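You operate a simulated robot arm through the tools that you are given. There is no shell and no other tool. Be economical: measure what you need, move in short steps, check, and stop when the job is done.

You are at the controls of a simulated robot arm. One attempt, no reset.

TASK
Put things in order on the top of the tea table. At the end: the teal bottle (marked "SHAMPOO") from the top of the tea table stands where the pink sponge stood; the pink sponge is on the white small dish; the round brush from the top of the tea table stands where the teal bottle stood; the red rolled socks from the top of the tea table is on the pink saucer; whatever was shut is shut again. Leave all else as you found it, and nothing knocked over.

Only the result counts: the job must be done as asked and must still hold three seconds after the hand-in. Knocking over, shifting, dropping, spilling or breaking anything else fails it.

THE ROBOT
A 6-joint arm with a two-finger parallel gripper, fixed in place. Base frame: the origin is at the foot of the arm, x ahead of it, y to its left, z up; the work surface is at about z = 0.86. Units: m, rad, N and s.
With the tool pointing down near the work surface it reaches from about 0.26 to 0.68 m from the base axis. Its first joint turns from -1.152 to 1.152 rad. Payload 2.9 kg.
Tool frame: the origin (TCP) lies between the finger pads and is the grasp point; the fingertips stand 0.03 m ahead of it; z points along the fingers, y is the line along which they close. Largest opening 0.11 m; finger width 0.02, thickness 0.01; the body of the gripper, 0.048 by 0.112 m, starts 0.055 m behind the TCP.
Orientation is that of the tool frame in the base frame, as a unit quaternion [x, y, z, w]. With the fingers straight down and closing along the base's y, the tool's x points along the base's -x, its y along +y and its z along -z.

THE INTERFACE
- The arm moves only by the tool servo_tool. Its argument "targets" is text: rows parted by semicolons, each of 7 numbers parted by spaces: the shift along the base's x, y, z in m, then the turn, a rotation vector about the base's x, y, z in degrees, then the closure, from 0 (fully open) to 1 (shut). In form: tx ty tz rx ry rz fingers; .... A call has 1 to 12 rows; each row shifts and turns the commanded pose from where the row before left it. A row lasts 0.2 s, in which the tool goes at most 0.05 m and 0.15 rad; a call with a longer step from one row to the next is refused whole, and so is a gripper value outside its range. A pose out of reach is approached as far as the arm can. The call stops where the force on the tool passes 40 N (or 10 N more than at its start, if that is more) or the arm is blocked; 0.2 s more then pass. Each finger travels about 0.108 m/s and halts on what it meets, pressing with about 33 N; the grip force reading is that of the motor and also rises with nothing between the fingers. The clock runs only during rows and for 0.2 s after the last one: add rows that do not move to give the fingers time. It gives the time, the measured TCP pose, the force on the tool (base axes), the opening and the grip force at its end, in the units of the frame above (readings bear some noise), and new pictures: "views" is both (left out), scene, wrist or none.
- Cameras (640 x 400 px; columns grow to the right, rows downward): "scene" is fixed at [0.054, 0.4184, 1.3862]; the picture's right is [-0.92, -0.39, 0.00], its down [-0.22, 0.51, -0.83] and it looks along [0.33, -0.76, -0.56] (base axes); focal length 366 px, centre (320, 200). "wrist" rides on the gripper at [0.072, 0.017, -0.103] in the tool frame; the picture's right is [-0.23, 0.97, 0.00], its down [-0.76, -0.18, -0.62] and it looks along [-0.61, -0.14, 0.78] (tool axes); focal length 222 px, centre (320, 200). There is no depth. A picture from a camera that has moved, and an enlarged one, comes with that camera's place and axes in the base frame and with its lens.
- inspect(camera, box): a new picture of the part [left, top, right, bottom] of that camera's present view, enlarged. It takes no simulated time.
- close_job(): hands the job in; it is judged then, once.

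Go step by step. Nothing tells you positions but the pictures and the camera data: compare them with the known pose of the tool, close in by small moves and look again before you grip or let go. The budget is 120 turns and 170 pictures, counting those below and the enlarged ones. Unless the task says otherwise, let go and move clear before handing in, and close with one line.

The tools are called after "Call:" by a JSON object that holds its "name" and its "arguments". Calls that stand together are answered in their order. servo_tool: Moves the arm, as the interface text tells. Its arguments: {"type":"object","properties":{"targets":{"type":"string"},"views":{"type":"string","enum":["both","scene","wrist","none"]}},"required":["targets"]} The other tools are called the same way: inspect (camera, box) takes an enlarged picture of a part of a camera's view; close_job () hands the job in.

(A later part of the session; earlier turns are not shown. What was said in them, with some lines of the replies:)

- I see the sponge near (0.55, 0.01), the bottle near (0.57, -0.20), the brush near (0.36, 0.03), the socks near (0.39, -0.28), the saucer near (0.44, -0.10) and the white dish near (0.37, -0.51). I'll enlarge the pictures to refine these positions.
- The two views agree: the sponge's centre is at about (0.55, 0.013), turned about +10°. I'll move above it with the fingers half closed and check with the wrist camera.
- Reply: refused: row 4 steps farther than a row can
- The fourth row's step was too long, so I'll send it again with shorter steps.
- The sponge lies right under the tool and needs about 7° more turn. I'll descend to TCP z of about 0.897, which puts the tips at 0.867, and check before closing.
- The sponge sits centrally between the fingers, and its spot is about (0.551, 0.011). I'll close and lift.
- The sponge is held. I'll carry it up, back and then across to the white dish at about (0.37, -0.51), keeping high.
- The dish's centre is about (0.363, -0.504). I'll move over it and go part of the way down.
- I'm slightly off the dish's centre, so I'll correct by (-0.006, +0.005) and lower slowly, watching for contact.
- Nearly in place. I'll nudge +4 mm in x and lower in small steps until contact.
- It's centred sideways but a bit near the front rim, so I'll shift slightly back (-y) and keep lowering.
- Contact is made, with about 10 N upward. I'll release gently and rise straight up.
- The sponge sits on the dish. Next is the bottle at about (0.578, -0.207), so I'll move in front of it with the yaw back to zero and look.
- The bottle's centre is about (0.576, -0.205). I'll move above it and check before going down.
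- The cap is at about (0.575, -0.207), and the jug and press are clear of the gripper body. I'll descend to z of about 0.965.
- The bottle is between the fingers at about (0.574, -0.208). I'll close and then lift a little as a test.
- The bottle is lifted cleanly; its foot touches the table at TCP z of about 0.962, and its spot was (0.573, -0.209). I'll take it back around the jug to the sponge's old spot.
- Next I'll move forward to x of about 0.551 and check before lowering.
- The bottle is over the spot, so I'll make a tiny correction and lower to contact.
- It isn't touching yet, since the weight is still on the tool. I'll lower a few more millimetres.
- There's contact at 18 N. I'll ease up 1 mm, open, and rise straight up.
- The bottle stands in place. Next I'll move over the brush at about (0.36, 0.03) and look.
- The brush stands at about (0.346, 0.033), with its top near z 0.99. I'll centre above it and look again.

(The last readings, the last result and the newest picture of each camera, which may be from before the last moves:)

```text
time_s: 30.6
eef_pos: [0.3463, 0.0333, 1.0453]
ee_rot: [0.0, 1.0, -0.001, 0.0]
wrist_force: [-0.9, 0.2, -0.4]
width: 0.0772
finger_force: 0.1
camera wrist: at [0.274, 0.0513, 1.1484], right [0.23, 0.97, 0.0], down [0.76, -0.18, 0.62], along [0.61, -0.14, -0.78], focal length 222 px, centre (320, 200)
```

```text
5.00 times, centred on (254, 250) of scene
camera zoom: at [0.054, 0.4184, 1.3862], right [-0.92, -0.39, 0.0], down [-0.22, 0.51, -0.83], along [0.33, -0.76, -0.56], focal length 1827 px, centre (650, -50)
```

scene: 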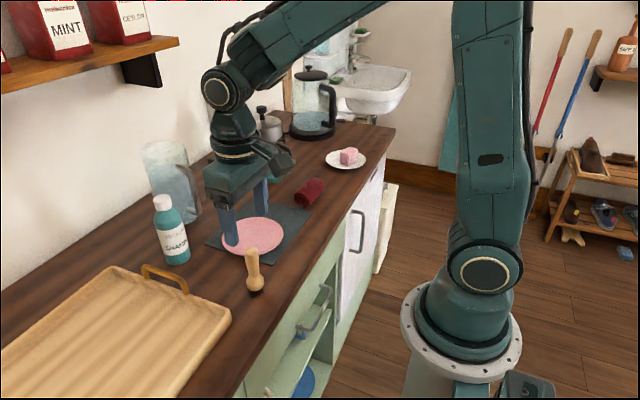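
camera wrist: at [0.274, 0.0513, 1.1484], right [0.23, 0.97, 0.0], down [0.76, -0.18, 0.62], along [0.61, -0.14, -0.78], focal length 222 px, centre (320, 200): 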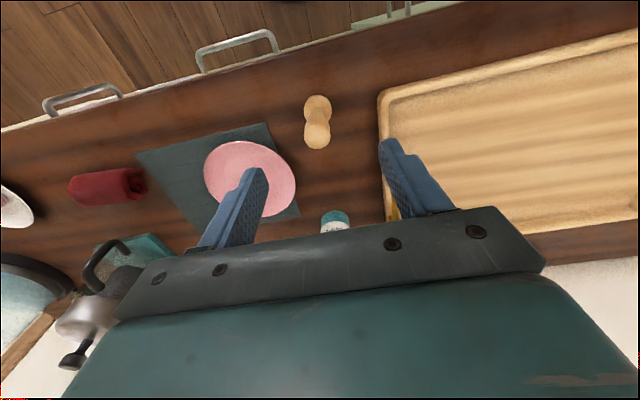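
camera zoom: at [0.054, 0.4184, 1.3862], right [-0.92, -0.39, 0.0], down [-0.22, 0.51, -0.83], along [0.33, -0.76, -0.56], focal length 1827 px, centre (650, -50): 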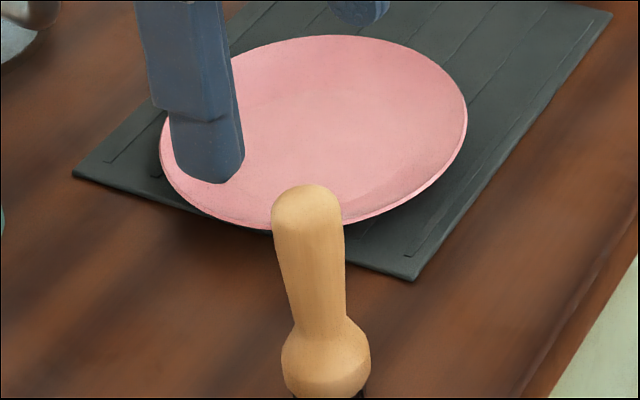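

Refined, the brush is at (0.350, 0.032), its top at about 0.967 and its handle about 23 mm across. I'll descend to z of about 0.943 and close.

Call:
{"name": "servo_tool", "arguments": {"targets": "0.004 -0.001 -0.03 0 0 0 0.3; 0 0 -0.04 0 0 0 0.3; 0 0 -0.032 0 0 0 0.3; 0 0 0 0 0 0 0.3"}}

Call:
{"name": "inspect", "arguments": {"camera": "scene", "box": [190, 220, 318, 300]}}

```text
time_s: 31.6
eef_pos: [0.3535, 0.0308, 0.9424]
ee_rot: [0.0, 1.0, 0.0, 0.001]
wrist_force: [0.3, 0.2, 1.0]
width: 0.0772
finger_force: 0.0
camera wrist: at [0.2812, 0.0484, 1.0453], right [0.23, 0.97, 0.0], down [0.76, -0.18, 0.62], along [0.61, -0.14, -0.78], focal length 222 px, centre (320, 200)
```

scene: 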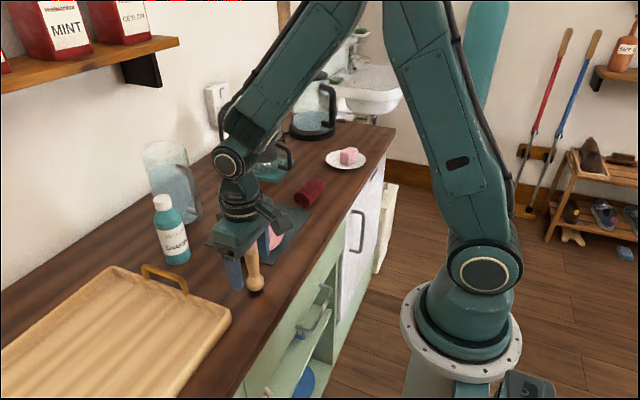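
wrist: 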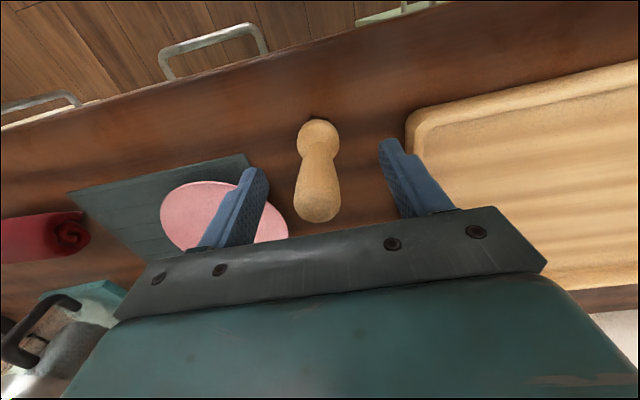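

```text
5.00 times, centred on (254, 260) of scene
camera zoom: at [0.054, 0.4184, 1.3862], right [-0.92, -0.39, 0.0], down [-0.22, 0.51, -0.83], along [0.33, -0.76, -0.56], focal length 1827 px, centre (650, -100)
```

zoom: 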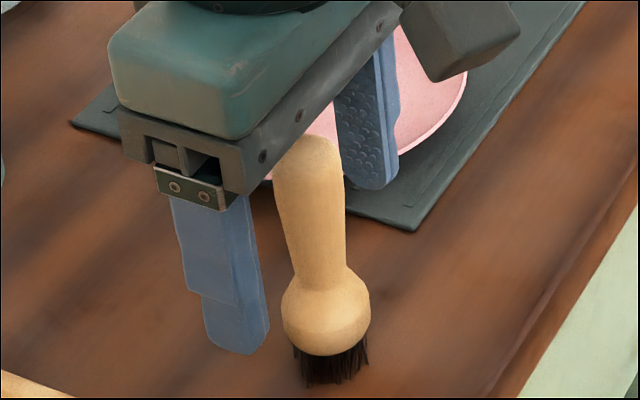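

The handle is about 4 mm nearer than the finger line, so I'll shift -x, close and test the lift.

Call:
{"name": "servo_tool", "arguments": {"targets": "-0.004 0.001 0 0 0 0 0.3; 0 0 0 0 0 0 0.5; 0 0 0 0 0 0 0.7; 0 0 0 0 0 0 1; 0 0 0 0 0 0 1; 0 0 0 0 0 0 1; 0 0 0.02 0 0 0 1; 0 0 0 0 0 0 1"}}

Call:
{"name": "inspect", "arguments": {"camera": "scene", "box": [190, 220, 318, 300]}}

```text
time_s: 33.4
eef_pos: [0.3484, 0.0324, 0.9599]
ee_rot: [-0.001, 1.0, 0.0, 0.001]
wrist_force: [-0.3, 0.1, 0.6]
width: 0.0215
finger_force: 33.0
camera wrist: at [0.2763, 0.0512, 1.0633], right [0.23, 0.97, 0.0], down [0.76, -0.18, 0.62], along [0.61, -0.14, -0.78], focal length 222 px, centre (320, 200)
```

scene: 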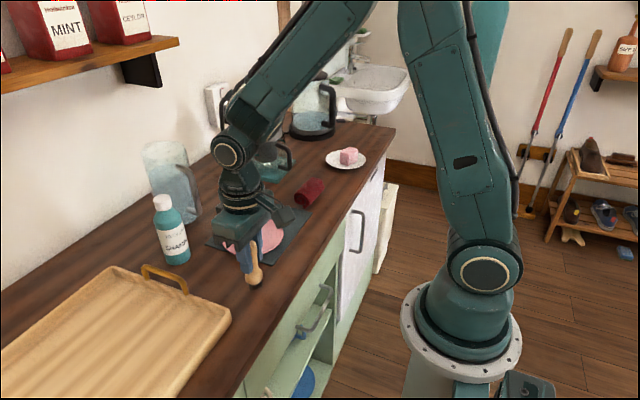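
wrist: 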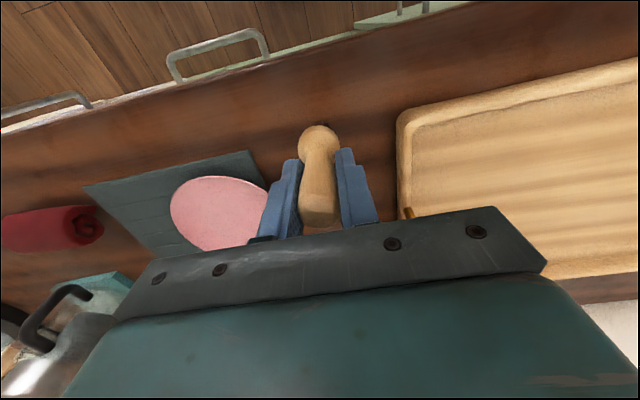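

```text
5.00 times, centred on (254, 260) of scene
camera zoom: at [0.054, 0.4184, 1.3862], right [-0.92, -0.39, 0.0], down [-0.22, 0.51, -0.83], along [0.33, -0.76, -0.56], focal length 1827 px, centre (650, -100)
```

zoom: 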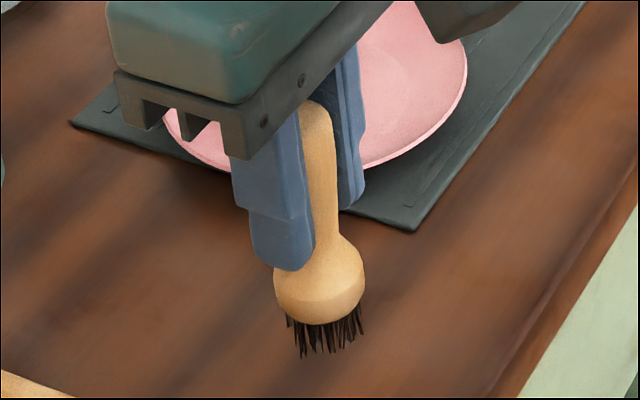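

The brush is held upright; it touches down at TCP z of about 0.942. I'll carry it to the bottle's old spot at (0.573, -0.209).

Call:
{"name": "servo_tool", "arguments": {"targets": "0 0 0.04 0 0 0 1; 0 0 0.03 0 0 0 1; 0.017 -0.04 0 0 0 0 1; 0.017 -0.04 0 0 0 0 1; 0.017 -0.04 0 0 0 0 1; 0.017 -0.04 0 0 0 0 1; 0.017 -0.04 0 0 0 0 1; 0.017 -0.04 0 0 0 0 1; 0.042 -0.001 0 0 0 0 1; 0.042 -0.001 0 0 0 0 1; 0.041 0 0 0 0 0 1; 0 0 0 0 0 0 1"}}

Call:
{"name": "inspect", "arguments": {"camera": "scene", "box": [160, 120, 288, 200]}}

```text
time_s: 36.0
eef_pos: [0.5763, -0.2117, 1.031]
ee_rot: [0.0, 1.0, 0.0, -0.001]
wrist_force: [0.1, -1.0, -0.9]
width: 0.0215
finger_force: 33.0
camera wrist: at [0.5039, -0.1948, 1.1331], right [0.23, 0.97, 0.0], down [0.76, -0.18, 0.62], along [0.61, -0.14, -0.78], focal length 222 px, centre (320, 200)
```

scene: 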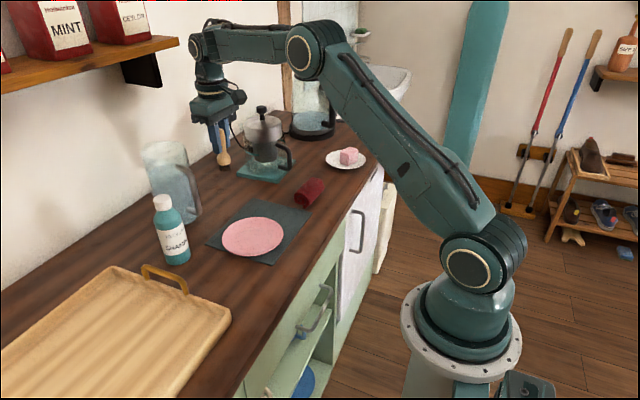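
wrist: 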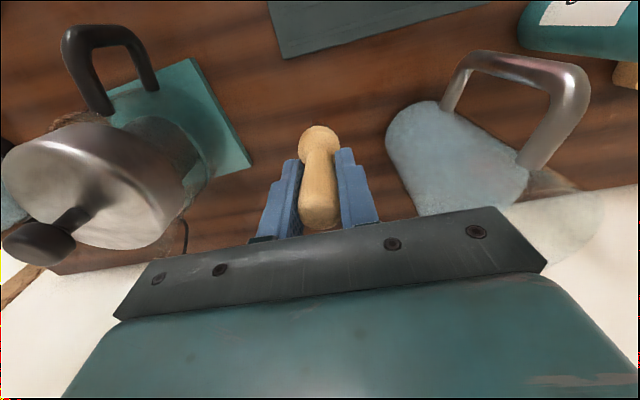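

```text
5.00 times, centred on (224, 160) of scene
camera zoom: at [0.0541, 0.4184, 1.3862], right [-0.92, -0.39, 0.0], down [-0.22, 0.51, -0.83], along [0.33, -0.76, -0.56], focal length 1827 px, centre (800, 400)
```

zoom: 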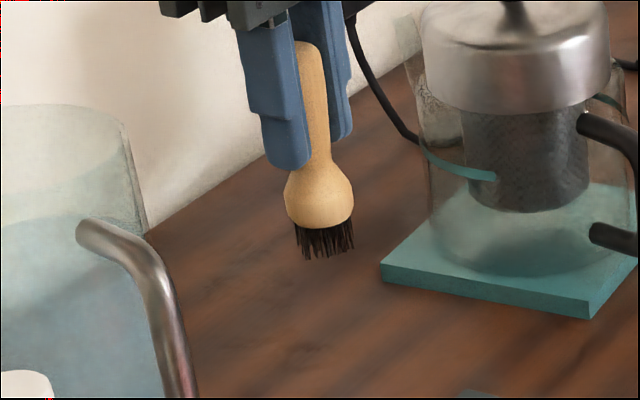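

It's over the spot. I'll lower to just above contact and then creep down.

Call:
{"name": "servo_tool", "arguments": {"targets": "-0.001 0.001 -0.04 0 0 0 1; 0 0 -0.03 0 0 0 1; 0 0 -0.013 0 0 0 1; 0 0 -0.003 0 0 0 1; 0 0 0 0 0 0 1", "views": "none"}}

Call:
{"name": "servo_tool", "arguments": {"targets": "0 0 -0.002 0 0 0 1; 0 0 0 0 0 0 1", "views": "none"}}

Call:
{"name": "inspect", "arguments": {"camera": "scene", "box": [160, 140, 288, 220]}}

```text
time_s: 37.2
eef_pos: [0.5721, -0.2113, 0.944]
ee_rot: [0.0, 1.0, 0.0, 0.0]
wrist_force: [0.2, 0.0, 0.3]
width: 0.0216
finger_force: 33.2
```

```text
time_s: 37.8
eef_pos: [0.5731, -0.2112, 0.9421]
ee_rot: [-0.001, 1.0, 0.0, 0.0]
wrist_force: [0.4, 0.6, 0.1]
width: 0.0216
finger_force: 32.8
```

```text
5.00 times, centred on (224, 180) of scene
camera zoom: at [0.054, 0.4184, 1.3862], right [-0.92, -0.39, 0.0], down [-0.22, 0.51, -0.83], along [0.33, -0.76, -0.56], focal length 1827 px, centre (800, 300)
```

zoom: 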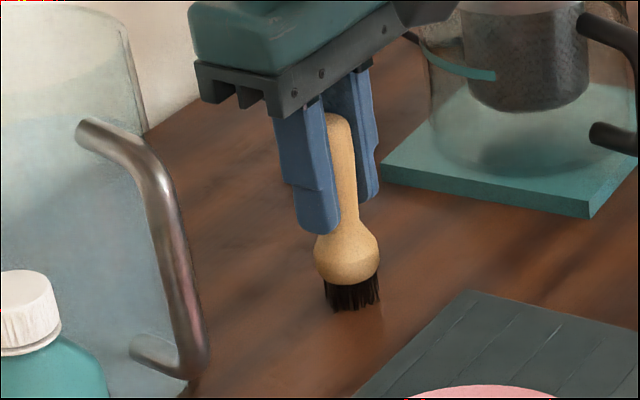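

The bristles are near the surface, so I'll creep down until contact.

Call:
{"name": "servo_tool", "arguments": {"targets": "0 0 -0.002 0 0 0 1; 0 0 0 0 0 0 1", "views": "none"}}

Call:
{"name": "servo_tool", "arguments": {"targets": "0 0 -0.001 0 0 0 1; 0 0 0 0 0 0 1", "views": "none"}}

```text
time_s: 38.4
eef_pos: [0.5737, -0.2101, 0.942]
ee_rot: [0.001, 1.0, 0.0, 0.001]
wrist_force: [-1.9, -1.3, 5.8]
width: 0.0216
finger_force: 33.2
```

```text
time_s: 39.0
eef_pos: [0.5738, -0.2099, 0.9432]
ee_rot: [0.0, 1.0, 0.0, 0.001]
wrist_force: [-0.4, -3.0, 11.7]
width: 0.0217
finger_force: 33.0
```

There's contact. I'll ease up 1 mm, open and rise straight up.

Call:
{"name": "servo_tool", "arguments": {"targets": "0 0 0.001 0 0 0 1; 0 0 0 0 0 0 0.7; 0 0 0 0 0 0 0.45; 0 0 0 0 0 0 0.35; 0 0 0 0 0 0 0.35; 0 0 0.03 0 0 0 0.35; 0 0 0.04 0 0 0 0.35; 0 0 0.04 0 0 0 0.35; 0 0 0 0 0 0 0.3"}}

Call:
{"name": "inspect", "arguments": {"camera": "scene", "box": [160, 140, 288, 220]}}

```text
time_s: 41.0
eef_pos: [0.572, -0.2074, 1.0532]
ee_rot: [0.0, 1.0, 0.001, -0.001]
wrist_force: [0.5, 0.5, 0.1]
width: 0.0772
finger_force: 0.0
camera wrist: at [0.5005, -0.1891, 1.1553], right [0.23, 0.97, 0.0], down [0.76, -0.18, 0.62], along [0.61, -0.14, -0.78], focal length 222 px, centre (320, 200)
```

scene: 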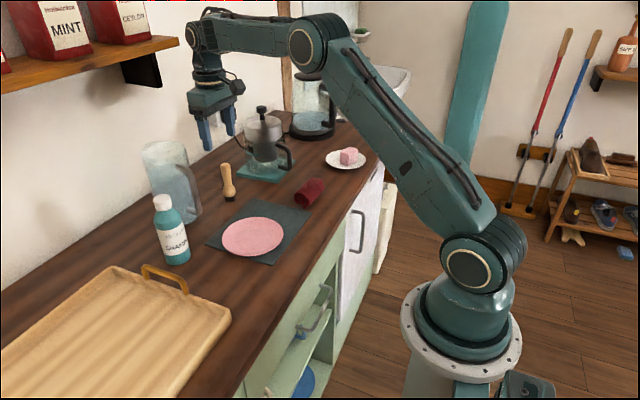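
wrist: 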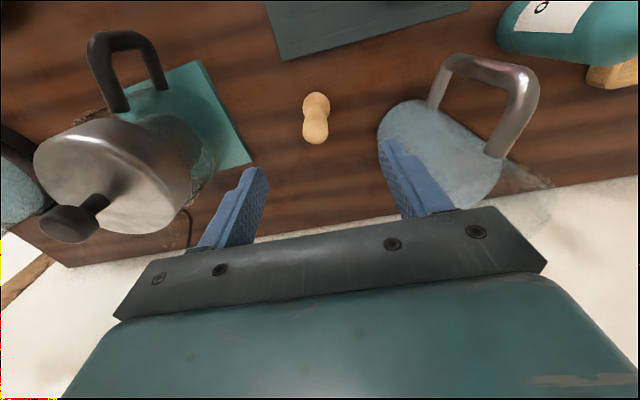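

```text
5.00 times, centred on (224, 180) of scene
camera zoom: at [0.054, 0.4184, 1.3862], right [-0.92, -0.39, 0.0], down [-0.22, 0.51, -0.83], along [0.33, -0.76, -0.56], focal length 1827 px, centre (800, 300)
```

zoom: 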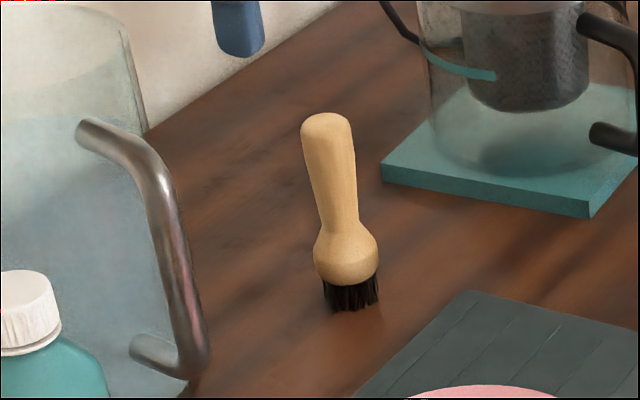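

The brush stands on the bottle's spot. Next the socks at about (0.387, -0.285): their long side lies along y, so I'll move over them and turn the tool by -90°.

Call:
{"name": "servo_tool", "arguments": {"targets": "-0.036 0 0.02 0 0 -8 0.2; -0.036 0 0 0 0 -8 0.2; -0.036 -0.015 0 0 0 -8 0.2; -0.036 -0.02 0 0 0 -8 0.2; -0.036 -0.025 0 0 0 -8 0.2; 0 -0.018 0 0 0 -8 0.2; 0 0 0 0 0 -8 0.2; 0 0 0 0 0 -8 0.2; 0 0 0 0 0 -8 0.2; 0 0 0 0 0 -8 0.2; 0 0 0 0 0 -8 0.2; 0 0 0 0 0 -2 0.2"}}

Call:
{"name": "inspect", "arguments": {"camera": "scene", "box": [216, 160, 344, 240]}}

```text
time_s: 43.6
eef_pos: [0.3946, -0.2872, 1.0714]
ee_rot: [0.708, 0.707, 0.0, 0.0]
wrist_force: [-0.1, -0.4, 0.4]
width: 0.088
finger_force: 0.1
camera wrist: at [0.4113, -0.214, 1.1749], right [0.97, -0.23, 0.0], down [-0.18, -0.76, 0.62], along [-0.14, -0.61, -0.78], focal length 222 px, centre (320, 200)
```

scene: 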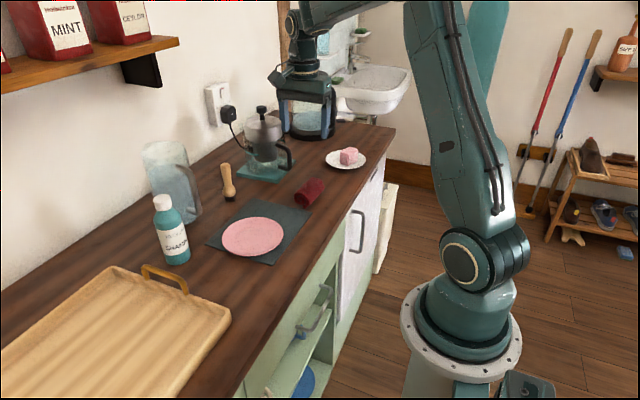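
wrist: 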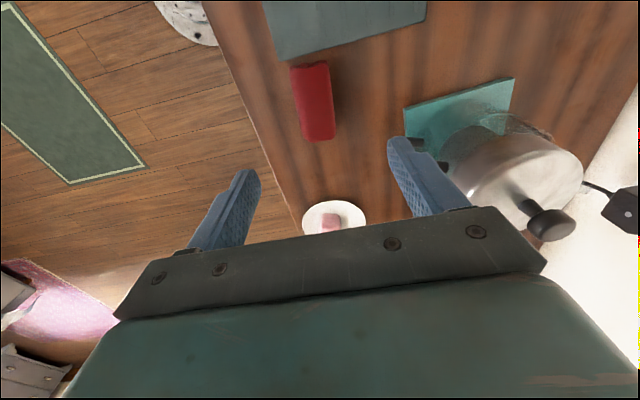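

```text
5.00 times, centred on (280, 200) of scene
camera zoom: at [0.054, 0.4184, 1.3862], right [-0.92, -0.39, 0.0], down [-0.22, 0.51, -0.83], along [0.33, -0.76, -0.56], focal length 1827 px, centre (520, 200)
```

zoom: 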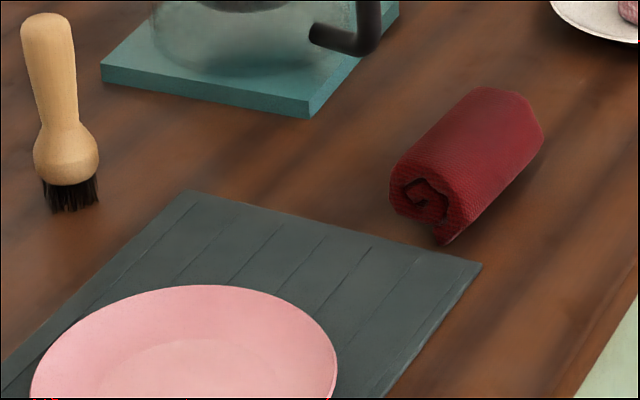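

The socks' centre is about (0.386, -0.291), with their axis turned about -7° from y. I'll align and descend part of the way.

Call:
{"name": "servo_tool", "arguments": {"targets": "-0.0086 -0.004 -0.03 0 0 -3.5 0.25; 0 0 -0.045 0 0 -3.5 0.25; 0 0 -0.045 0 0 0 0.25; 0 0 0 0 0 0 0.25", "views": "wrist"}}

Call:
{"name": "inspect", "arguments": {"camera": "scene", "box": [248, 130, 376, 210]}}

```text
time_s: 44.6
eef_pos: [0.3838, -0.2866, 0.9509]
ee_rot: [0.749, 0.663, -0.001, 0.001]
wrist_force: [-1.0, -0.3, -0.2]
width: 0.0826
finger_force: 0.1
camera wrist: at [0.4093, -0.2153, 1.054], right [0.94, -0.34, 0.0], down [-0.27, -0.73, 0.62], along [-0.21, -0.59, -0.78], focal length 222 px, centre (320, 200)
```

wrist: 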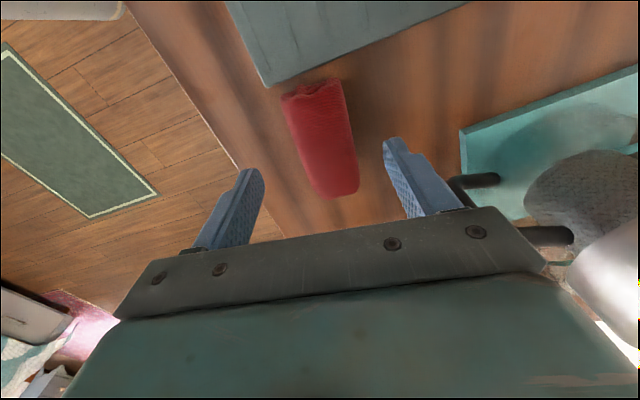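

```text
5.00 times, centred on (312, 170) of scene
camera zoom: at [0.054, 0.4184, 1.3862], right [-0.92, -0.39, 0.0], down [-0.22, 0.51, -0.83], along [0.33, -0.76, -0.56], focal length 1827 px, centre (360, 350)
```

zoom: 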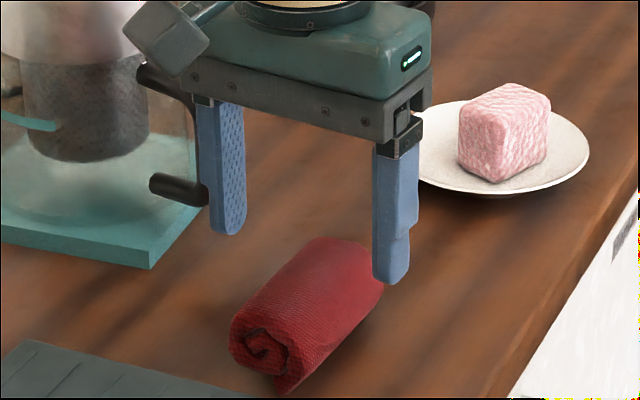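

The axis is aligned. I'll nudge +4 mm in x and -4 mm in y, then go down to grasp height.

Call:
{"name": "servo_tool", "arguments": {"targets": "0.004 -0.004 -0.02 0 0 0 0.25; 0 0 -0.02 0 0 0 0.25; 0 0 -0.013 0 0 0 0.25; 0 0 0 0 0 0 0.25", "views": "wrist"}}

Call:
{"name": "inspect", "arguments": {"camera": "scene", "box": [248, 140, 376, 220]}}

```text
time_s: 45.6
eef_pos: [0.3888, -0.2926, 0.8989]
ee_rot: [0.749, 0.663, -0.001, 0.0]
wrist_force: [0.0, -0.3, -0.3]
width: 0.0826
finger_force: 0.1
camera wrist: at [0.4139, -0.2231, 1.0013], right [0.94, -0.34, 0.0], down [-0.27, -0.73, 0.62], along [-0.21, -0.58, -0.78], focal length 222 px, centre (320, 200)
```

wrist: 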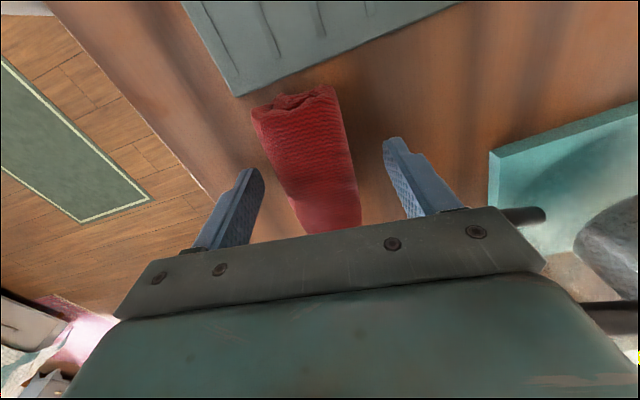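

```text
5.00 times, centred on (312, 180) of scene
camera zoom: at [0.054, 0.4184, 1.3862], right [-0.92, -0.39, 0.0], down [-0.22, 0.51, -0.83], along [0.33, -0.76, -0.56], focal length 1827 px, centre (360, 300)
```

zoom: 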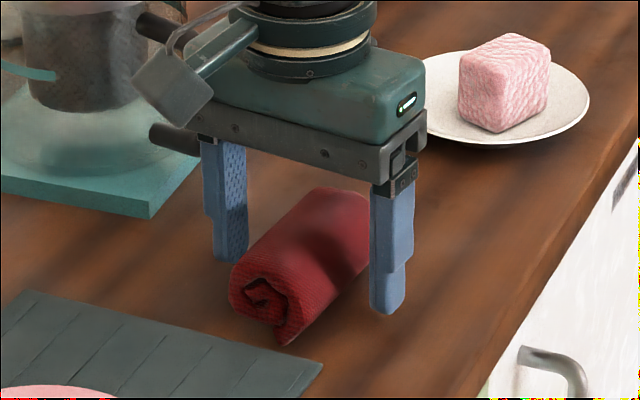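

The socks are centred between the fingers, so I'll close and lift.

Call:
{"name": "servo_tool", "arguments": {"targets": "0 0 -0.002 0 0 0 0.4; 0 0 0 0 0 0 0.6; 0 0 0 0 0 0 1; 0 0 0 0 0 0 1; 0 0 0 0 0 0 1; 0 0 0.03 0 0 0 1; 0 0 0.03 0 0 0 1; 0 0 0 0 0 0 1"}}

```text
time_s: 47.4
eef_pos: [0.3891, -0.2975, 0.9566]
ee_rot: [0.749, 0.663, -0.001, 0.0]
wrist_force: [-0.1, -0.4, -0.6]
width: 0.0567
finger_force: 32.6
camera wrist: at [0.4144, -0.2273, 1.0587], right [0.94, -0.34, 0.0], down [-0.27, -0.73, 0.62], along [-0.21, -0.59, -0.78], focal length 222 px, centre (320, 200)
```

scene: 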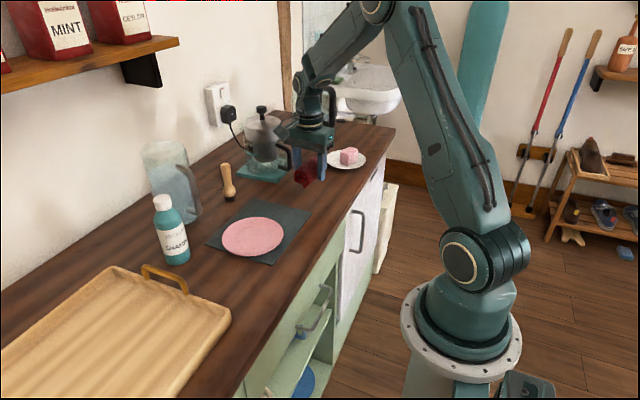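
wrist: 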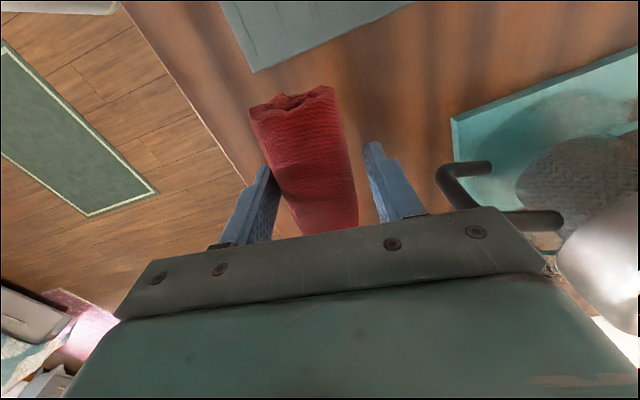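

The socks are held. I'll carry them over the pink saucer at about (0.434, -0.091).

Call:
{"name": "servo_tool", "arguments": {"targets": "0 0 0.04 0 0 0 1; 0 0 0.02 0 0 0 1; 0.0094 0.0395 0 0 0 0 1; 0.0094 0.0395 0 0 0 0 1; 0.0094 0.0395 0 0 0 0 1; 0.0094 0.0395 0 0 0 0 1; 0.0094 0.0395 0 0 0 0 1; 0 0 0 0 0 0 1"}}

Call:
{"name": "inspect", "arguments": {"camera": "scene", "box": [184, 170, 344, 270]}}

```text
time_s: 49.2
eef_pos: [0.4337, -0.0965, 1.0182]
ee_rot: [0.749, 0.663, 0.0, 0.0]
wrist_force: [-0.4, 0.1, -0.4]
width: 0.0561
finger_force: 33.7
camera wrist: at [0.4597, -0.0247, 1.1207], right [0.94, -0.34, 0.0], down [-0.27, -0.73, 0.62], along [-0.21, -0.59, -0.78], focal length 222 px, centre (320, 200)
```

scene: 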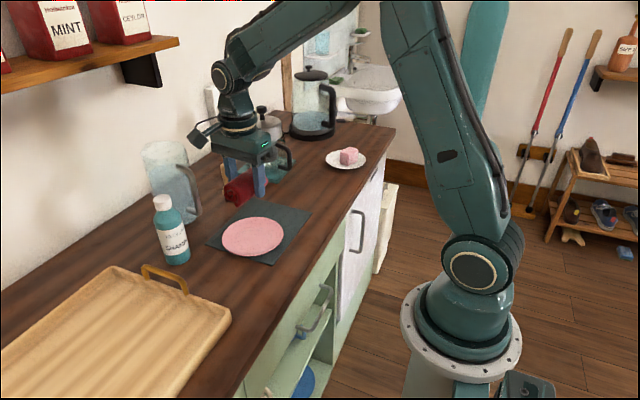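
wrist: 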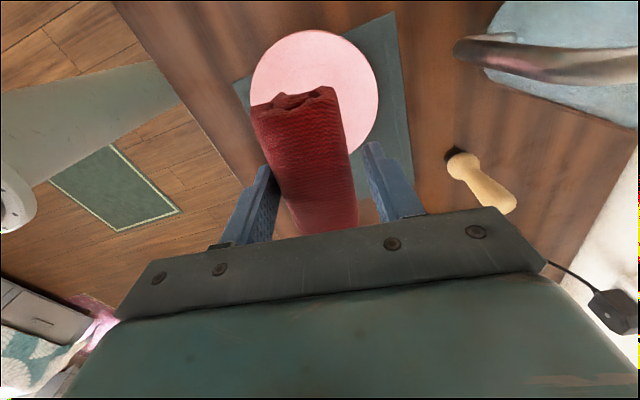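

```text
4.00 times, centred on (264, 220) of scene
camera zoom: at [0.054, 0.4184, 1.3862], right [-0.92, -0.39, 0.0], down [-0.22, 0.51, -0.83], along [0.33, -0.76, -0.56], focal length 1462 px, centre (544, 120)
```

zoom: 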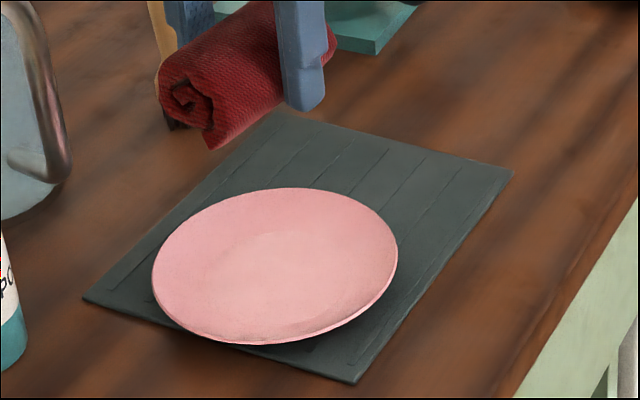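

The saucer's centre is about (0.435, -0.085). I'll trim the position and lower to z of about 0.93 for a check.

Call:
{"name": "servo_tool", "arguments": {"targets": "0.003 0.004 -0.03 0 0 0 1; 0 0 -0.03 0 0 0 1; 0 0 -0.025 0 0 0 1; 0 0 0 0 0 0 1", "views": "wrist"}}

Call:
{"name": "inspect", "arguments": {"camera": "scene", "box": [184, 170, 344, 270]}}

```text
time_s: 50.2
eef_pos: [0.4371, -0.0937, 0.9338]
ee_rot: [0.749, 0.662, -0.001, 0.0]
wrist_force: [0.2, 0.6, -0.5]
width: 0.0563
finger_force: 32.6
camera wrist: at [0.4636, -0.022, 1.0372], right [0.94, -0.34, 0.0], down [-0.27, -0.73, 0.62], along [-0.21, -0.59, -0.78], focal length 222 px, centre (320, 200)
```

wrist: 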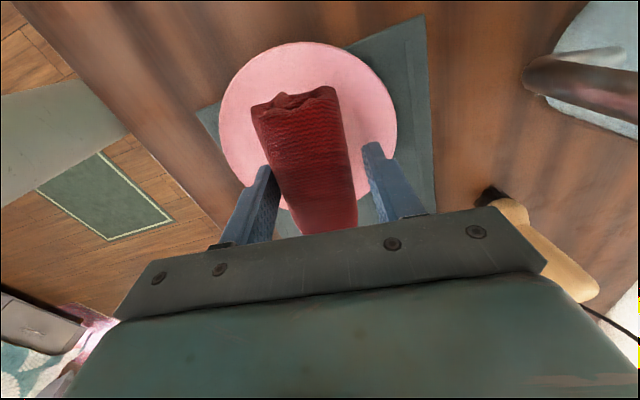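

```text
4.00 times, centred on (264, 220) of scene
camera zoom: at [0.054, 0.4184, 1.3862], right [-0.92, -0.39, 0.0], down [-0.22, 0.51, -0.83], along [0.33, -0.76, -0.56], focal length 1462 px, centre (544, 120)
```

zoom: 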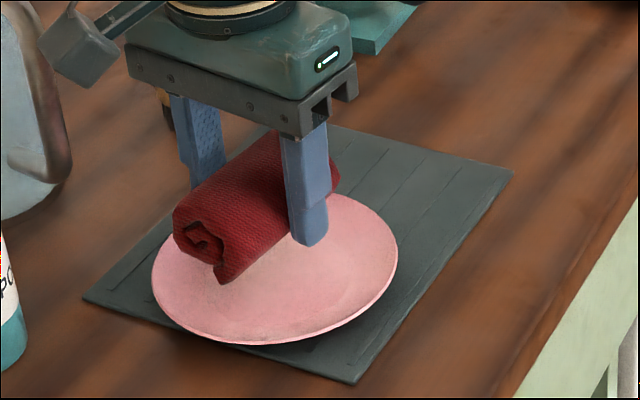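

The socks are slightly far back and to one side, so I'll shift (-0.005, +0.010) and lower in small steps.

Call:
{"name": "servo_tool", "arguments": {"targets": "-0.005 0.01 0 0 0 0 1; 0 0 -0.008 0 0 0 1; 0 0 -0.004 0 0 0 1; 0 0 0 0 0 0 1", "views": "none"}}

Call:
{"name": "servo_tool", "arguments": {"targets": "0 0 -0.003 0 0 0 1; 0 0 0 0 0 0 1", "views": "none"}}

Call:
{"name": "inspect", "arguments": {"camera": "scene", "box": [184, 170, 344, 270]}}

```text
time_s: 51.2
eef_pos: [0.4327, -0.0831, 0.9198]
ee_rot: [0.749, 0.663, 0.0, 0.001]
wrist_force: [-0.2, 0.7, 0.1]
width: 0.0563
finger_force: 33.0
```

```text
time_s: 51.8
eef_pos: [0.4333, -0.0819, 0.9175]
ee_rot: [0.749, 0.663, 0.0, 0.001]
wrist_force: [-0.1, -0.4, -0.6]
width: 0.0561
finger_force: 32.6
```

```text
4.00 times, centred on (264, 220) of scene
camera zoom: at [0.054, 0.4184, 1.3862], right [-0.92, -0.39, 0.0], down [-0.22, 0.51, -0.83], along [0.33, -0.76, -0.56], focal length 1462 px, centre (544, 120)
```

zoom: 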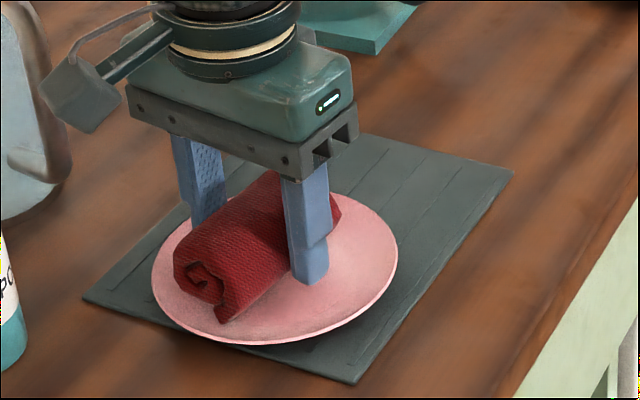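

It's about centred on the saucer. I'll keep lowering to contact.

Call:
{"name": "servo_tool", "arguments": {"targets": "-0.003 -0.001 -0.003 0 0 0 1; 0 0 0 0 0 0 1", "views": "none"}}

Call:
{"name": "servo_tool", "arguments": {"targets": "0 0 -0.002 0 0 0 1; 0 0 0 0 0 0 1", "views": "none"}}

```text
time_s: 52.4
eef_pos: [0.4314, -0.0849, 0.9151]
ee_rot: [0.749, 0.662, 0.0, 0.0]
wrist_force: [0.0, 0.4, -0.2]
width: 0.056
finger_force: 32.5
```

```text
time_s: 53.0
eef_pos: [0.4309, -0.0852, 0.913]
ee_rot: [0.749, 0.663, 0.0, 0.0]
wrist_force: [-0.2, -0.6, 2.8]
width: 0.0561
finger_force: 32.7
```

Call:
{"name": "servo_tool", "arguments": {"targets": "0 0 -0.002 0 0 0 1; 0 0 0 0 0 0 1", "views": "wrist"}}

Call:
{"name": "inspect", "arguments": {"camera": "scene", "box": [184, 170, 344, 270]}}

```text
time_s: 53.6
eef_pos: [0.4315, -0.0853, 0.9117]
ee_rot: [0.749, 0.663, 0.0, 0.0]
wrist_force: [-0.3, -0.4, 3.5]
width: 0.056
finger_force: 33.0
camera wrist: at [0.4572, -0.0134, 1.0141], right [0.94, -0.34, 0.0], down [-0.27, -0.73, 0.62], along [-0.21, -0.59, -0.78], focal length 222 px, centre (320, 200)
```

wrist: 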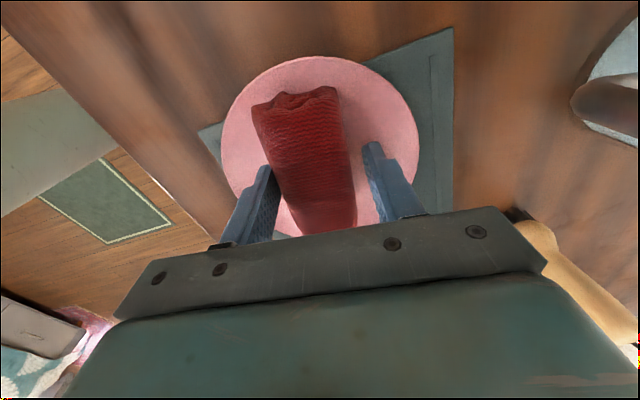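

```text
4.00 times, centred on (264, 220) of scene
camera zoom: at [0.054, 0.4183, 1.3862], right [-0.92, -0.39, 0.0], down [-0.22, 0.51, -0.83], along [0.33, -0.76, -0.56], focal length 1462 px, centre (544, 120)
```

zoom: 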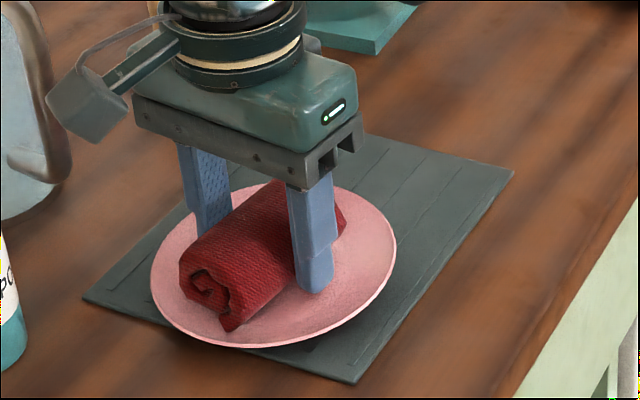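

The socks rest lightly on the saucer near its centre. I'll open a little and rise.

Call:
{"name": "servo_tool", "arguments": {"targets": "0 0 0 0 0 0 0.42; 0 0 0 0 0 0 0.33; 0 0 0 0 0 0 0.33; 0 0 0.02 0 0 0 0.33; 0 0 0.04 0 0 0 0.33; 0 0 0.04 0 0 0 0.33; 0 0 0.04 0 0 0 0.33; 0 0 0 0 0 0 0.3"}}

Call:
{"name": "inspect", "arguments": {"camera": "scene", "box": [184, 170, 344, 270]}}

```text
time_s: 55.4
eef_pos: [0.431, -0.0845, 1.0489]
ee_rot: [0.748, 0.663, 0.0, 0.0]
wrist_force: [-0.2, -0.2, -1.4]
width: 0.0772
finger_force: 0.0
camera wrist: at [0.4573, -0.0136, 1.1517], right [0.94, -0.34, 0.0], down [-0.27, -0.73, 0.62], along [-0.21, -0.59, -0.78], focal length 222 px, centre (320, 200)
```

scene: 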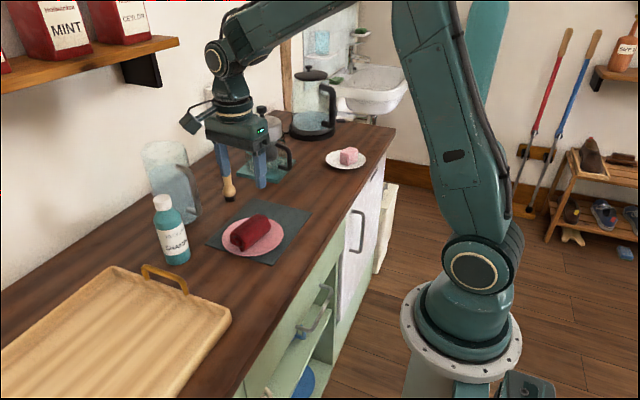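
wrist: 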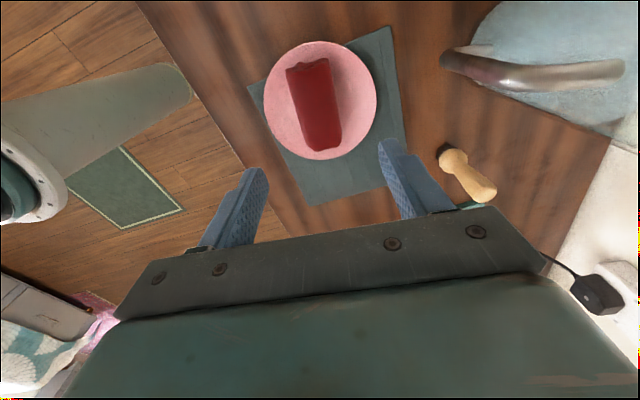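

```text
4.00 times, centred on (264, 220) of scene
camera zoom: at [0.054, 0.4184, 1.3862], right [-0.92, -0.39, 0.0], down [-0.22, 0.51, -0.83], along [0.33, -0.76, -0.56], focal length 1462 px, centre (544, 120)
```

zoom: 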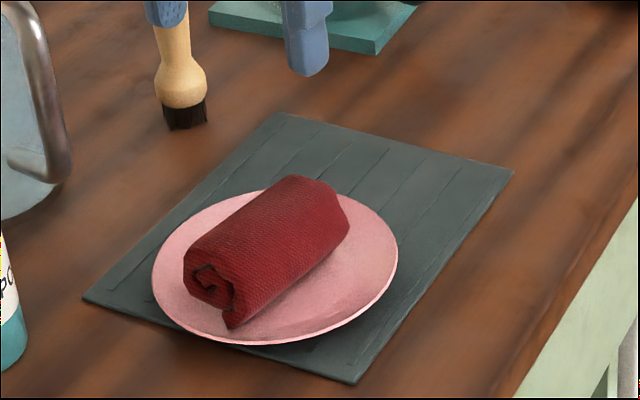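

The scene shows the sponge on the white dish, the socks on the pink saucer, and the bottle and brush standing in their new places. The gripper is clear and nothing else has moved visibly, so I'm handing in.

Call:
{"name": "close_job", "arguments": {}}

```text
The job is handed in.
```

I handed the job in with all four items placed: the bottle stands where the sponge was, the sponge is on the white dish, the brush stands where the bottle was, and the socks are on the pink saucer. Nothing was opened or knocked over, though the white dish may have slid about 2 mm when I set the sponge down.
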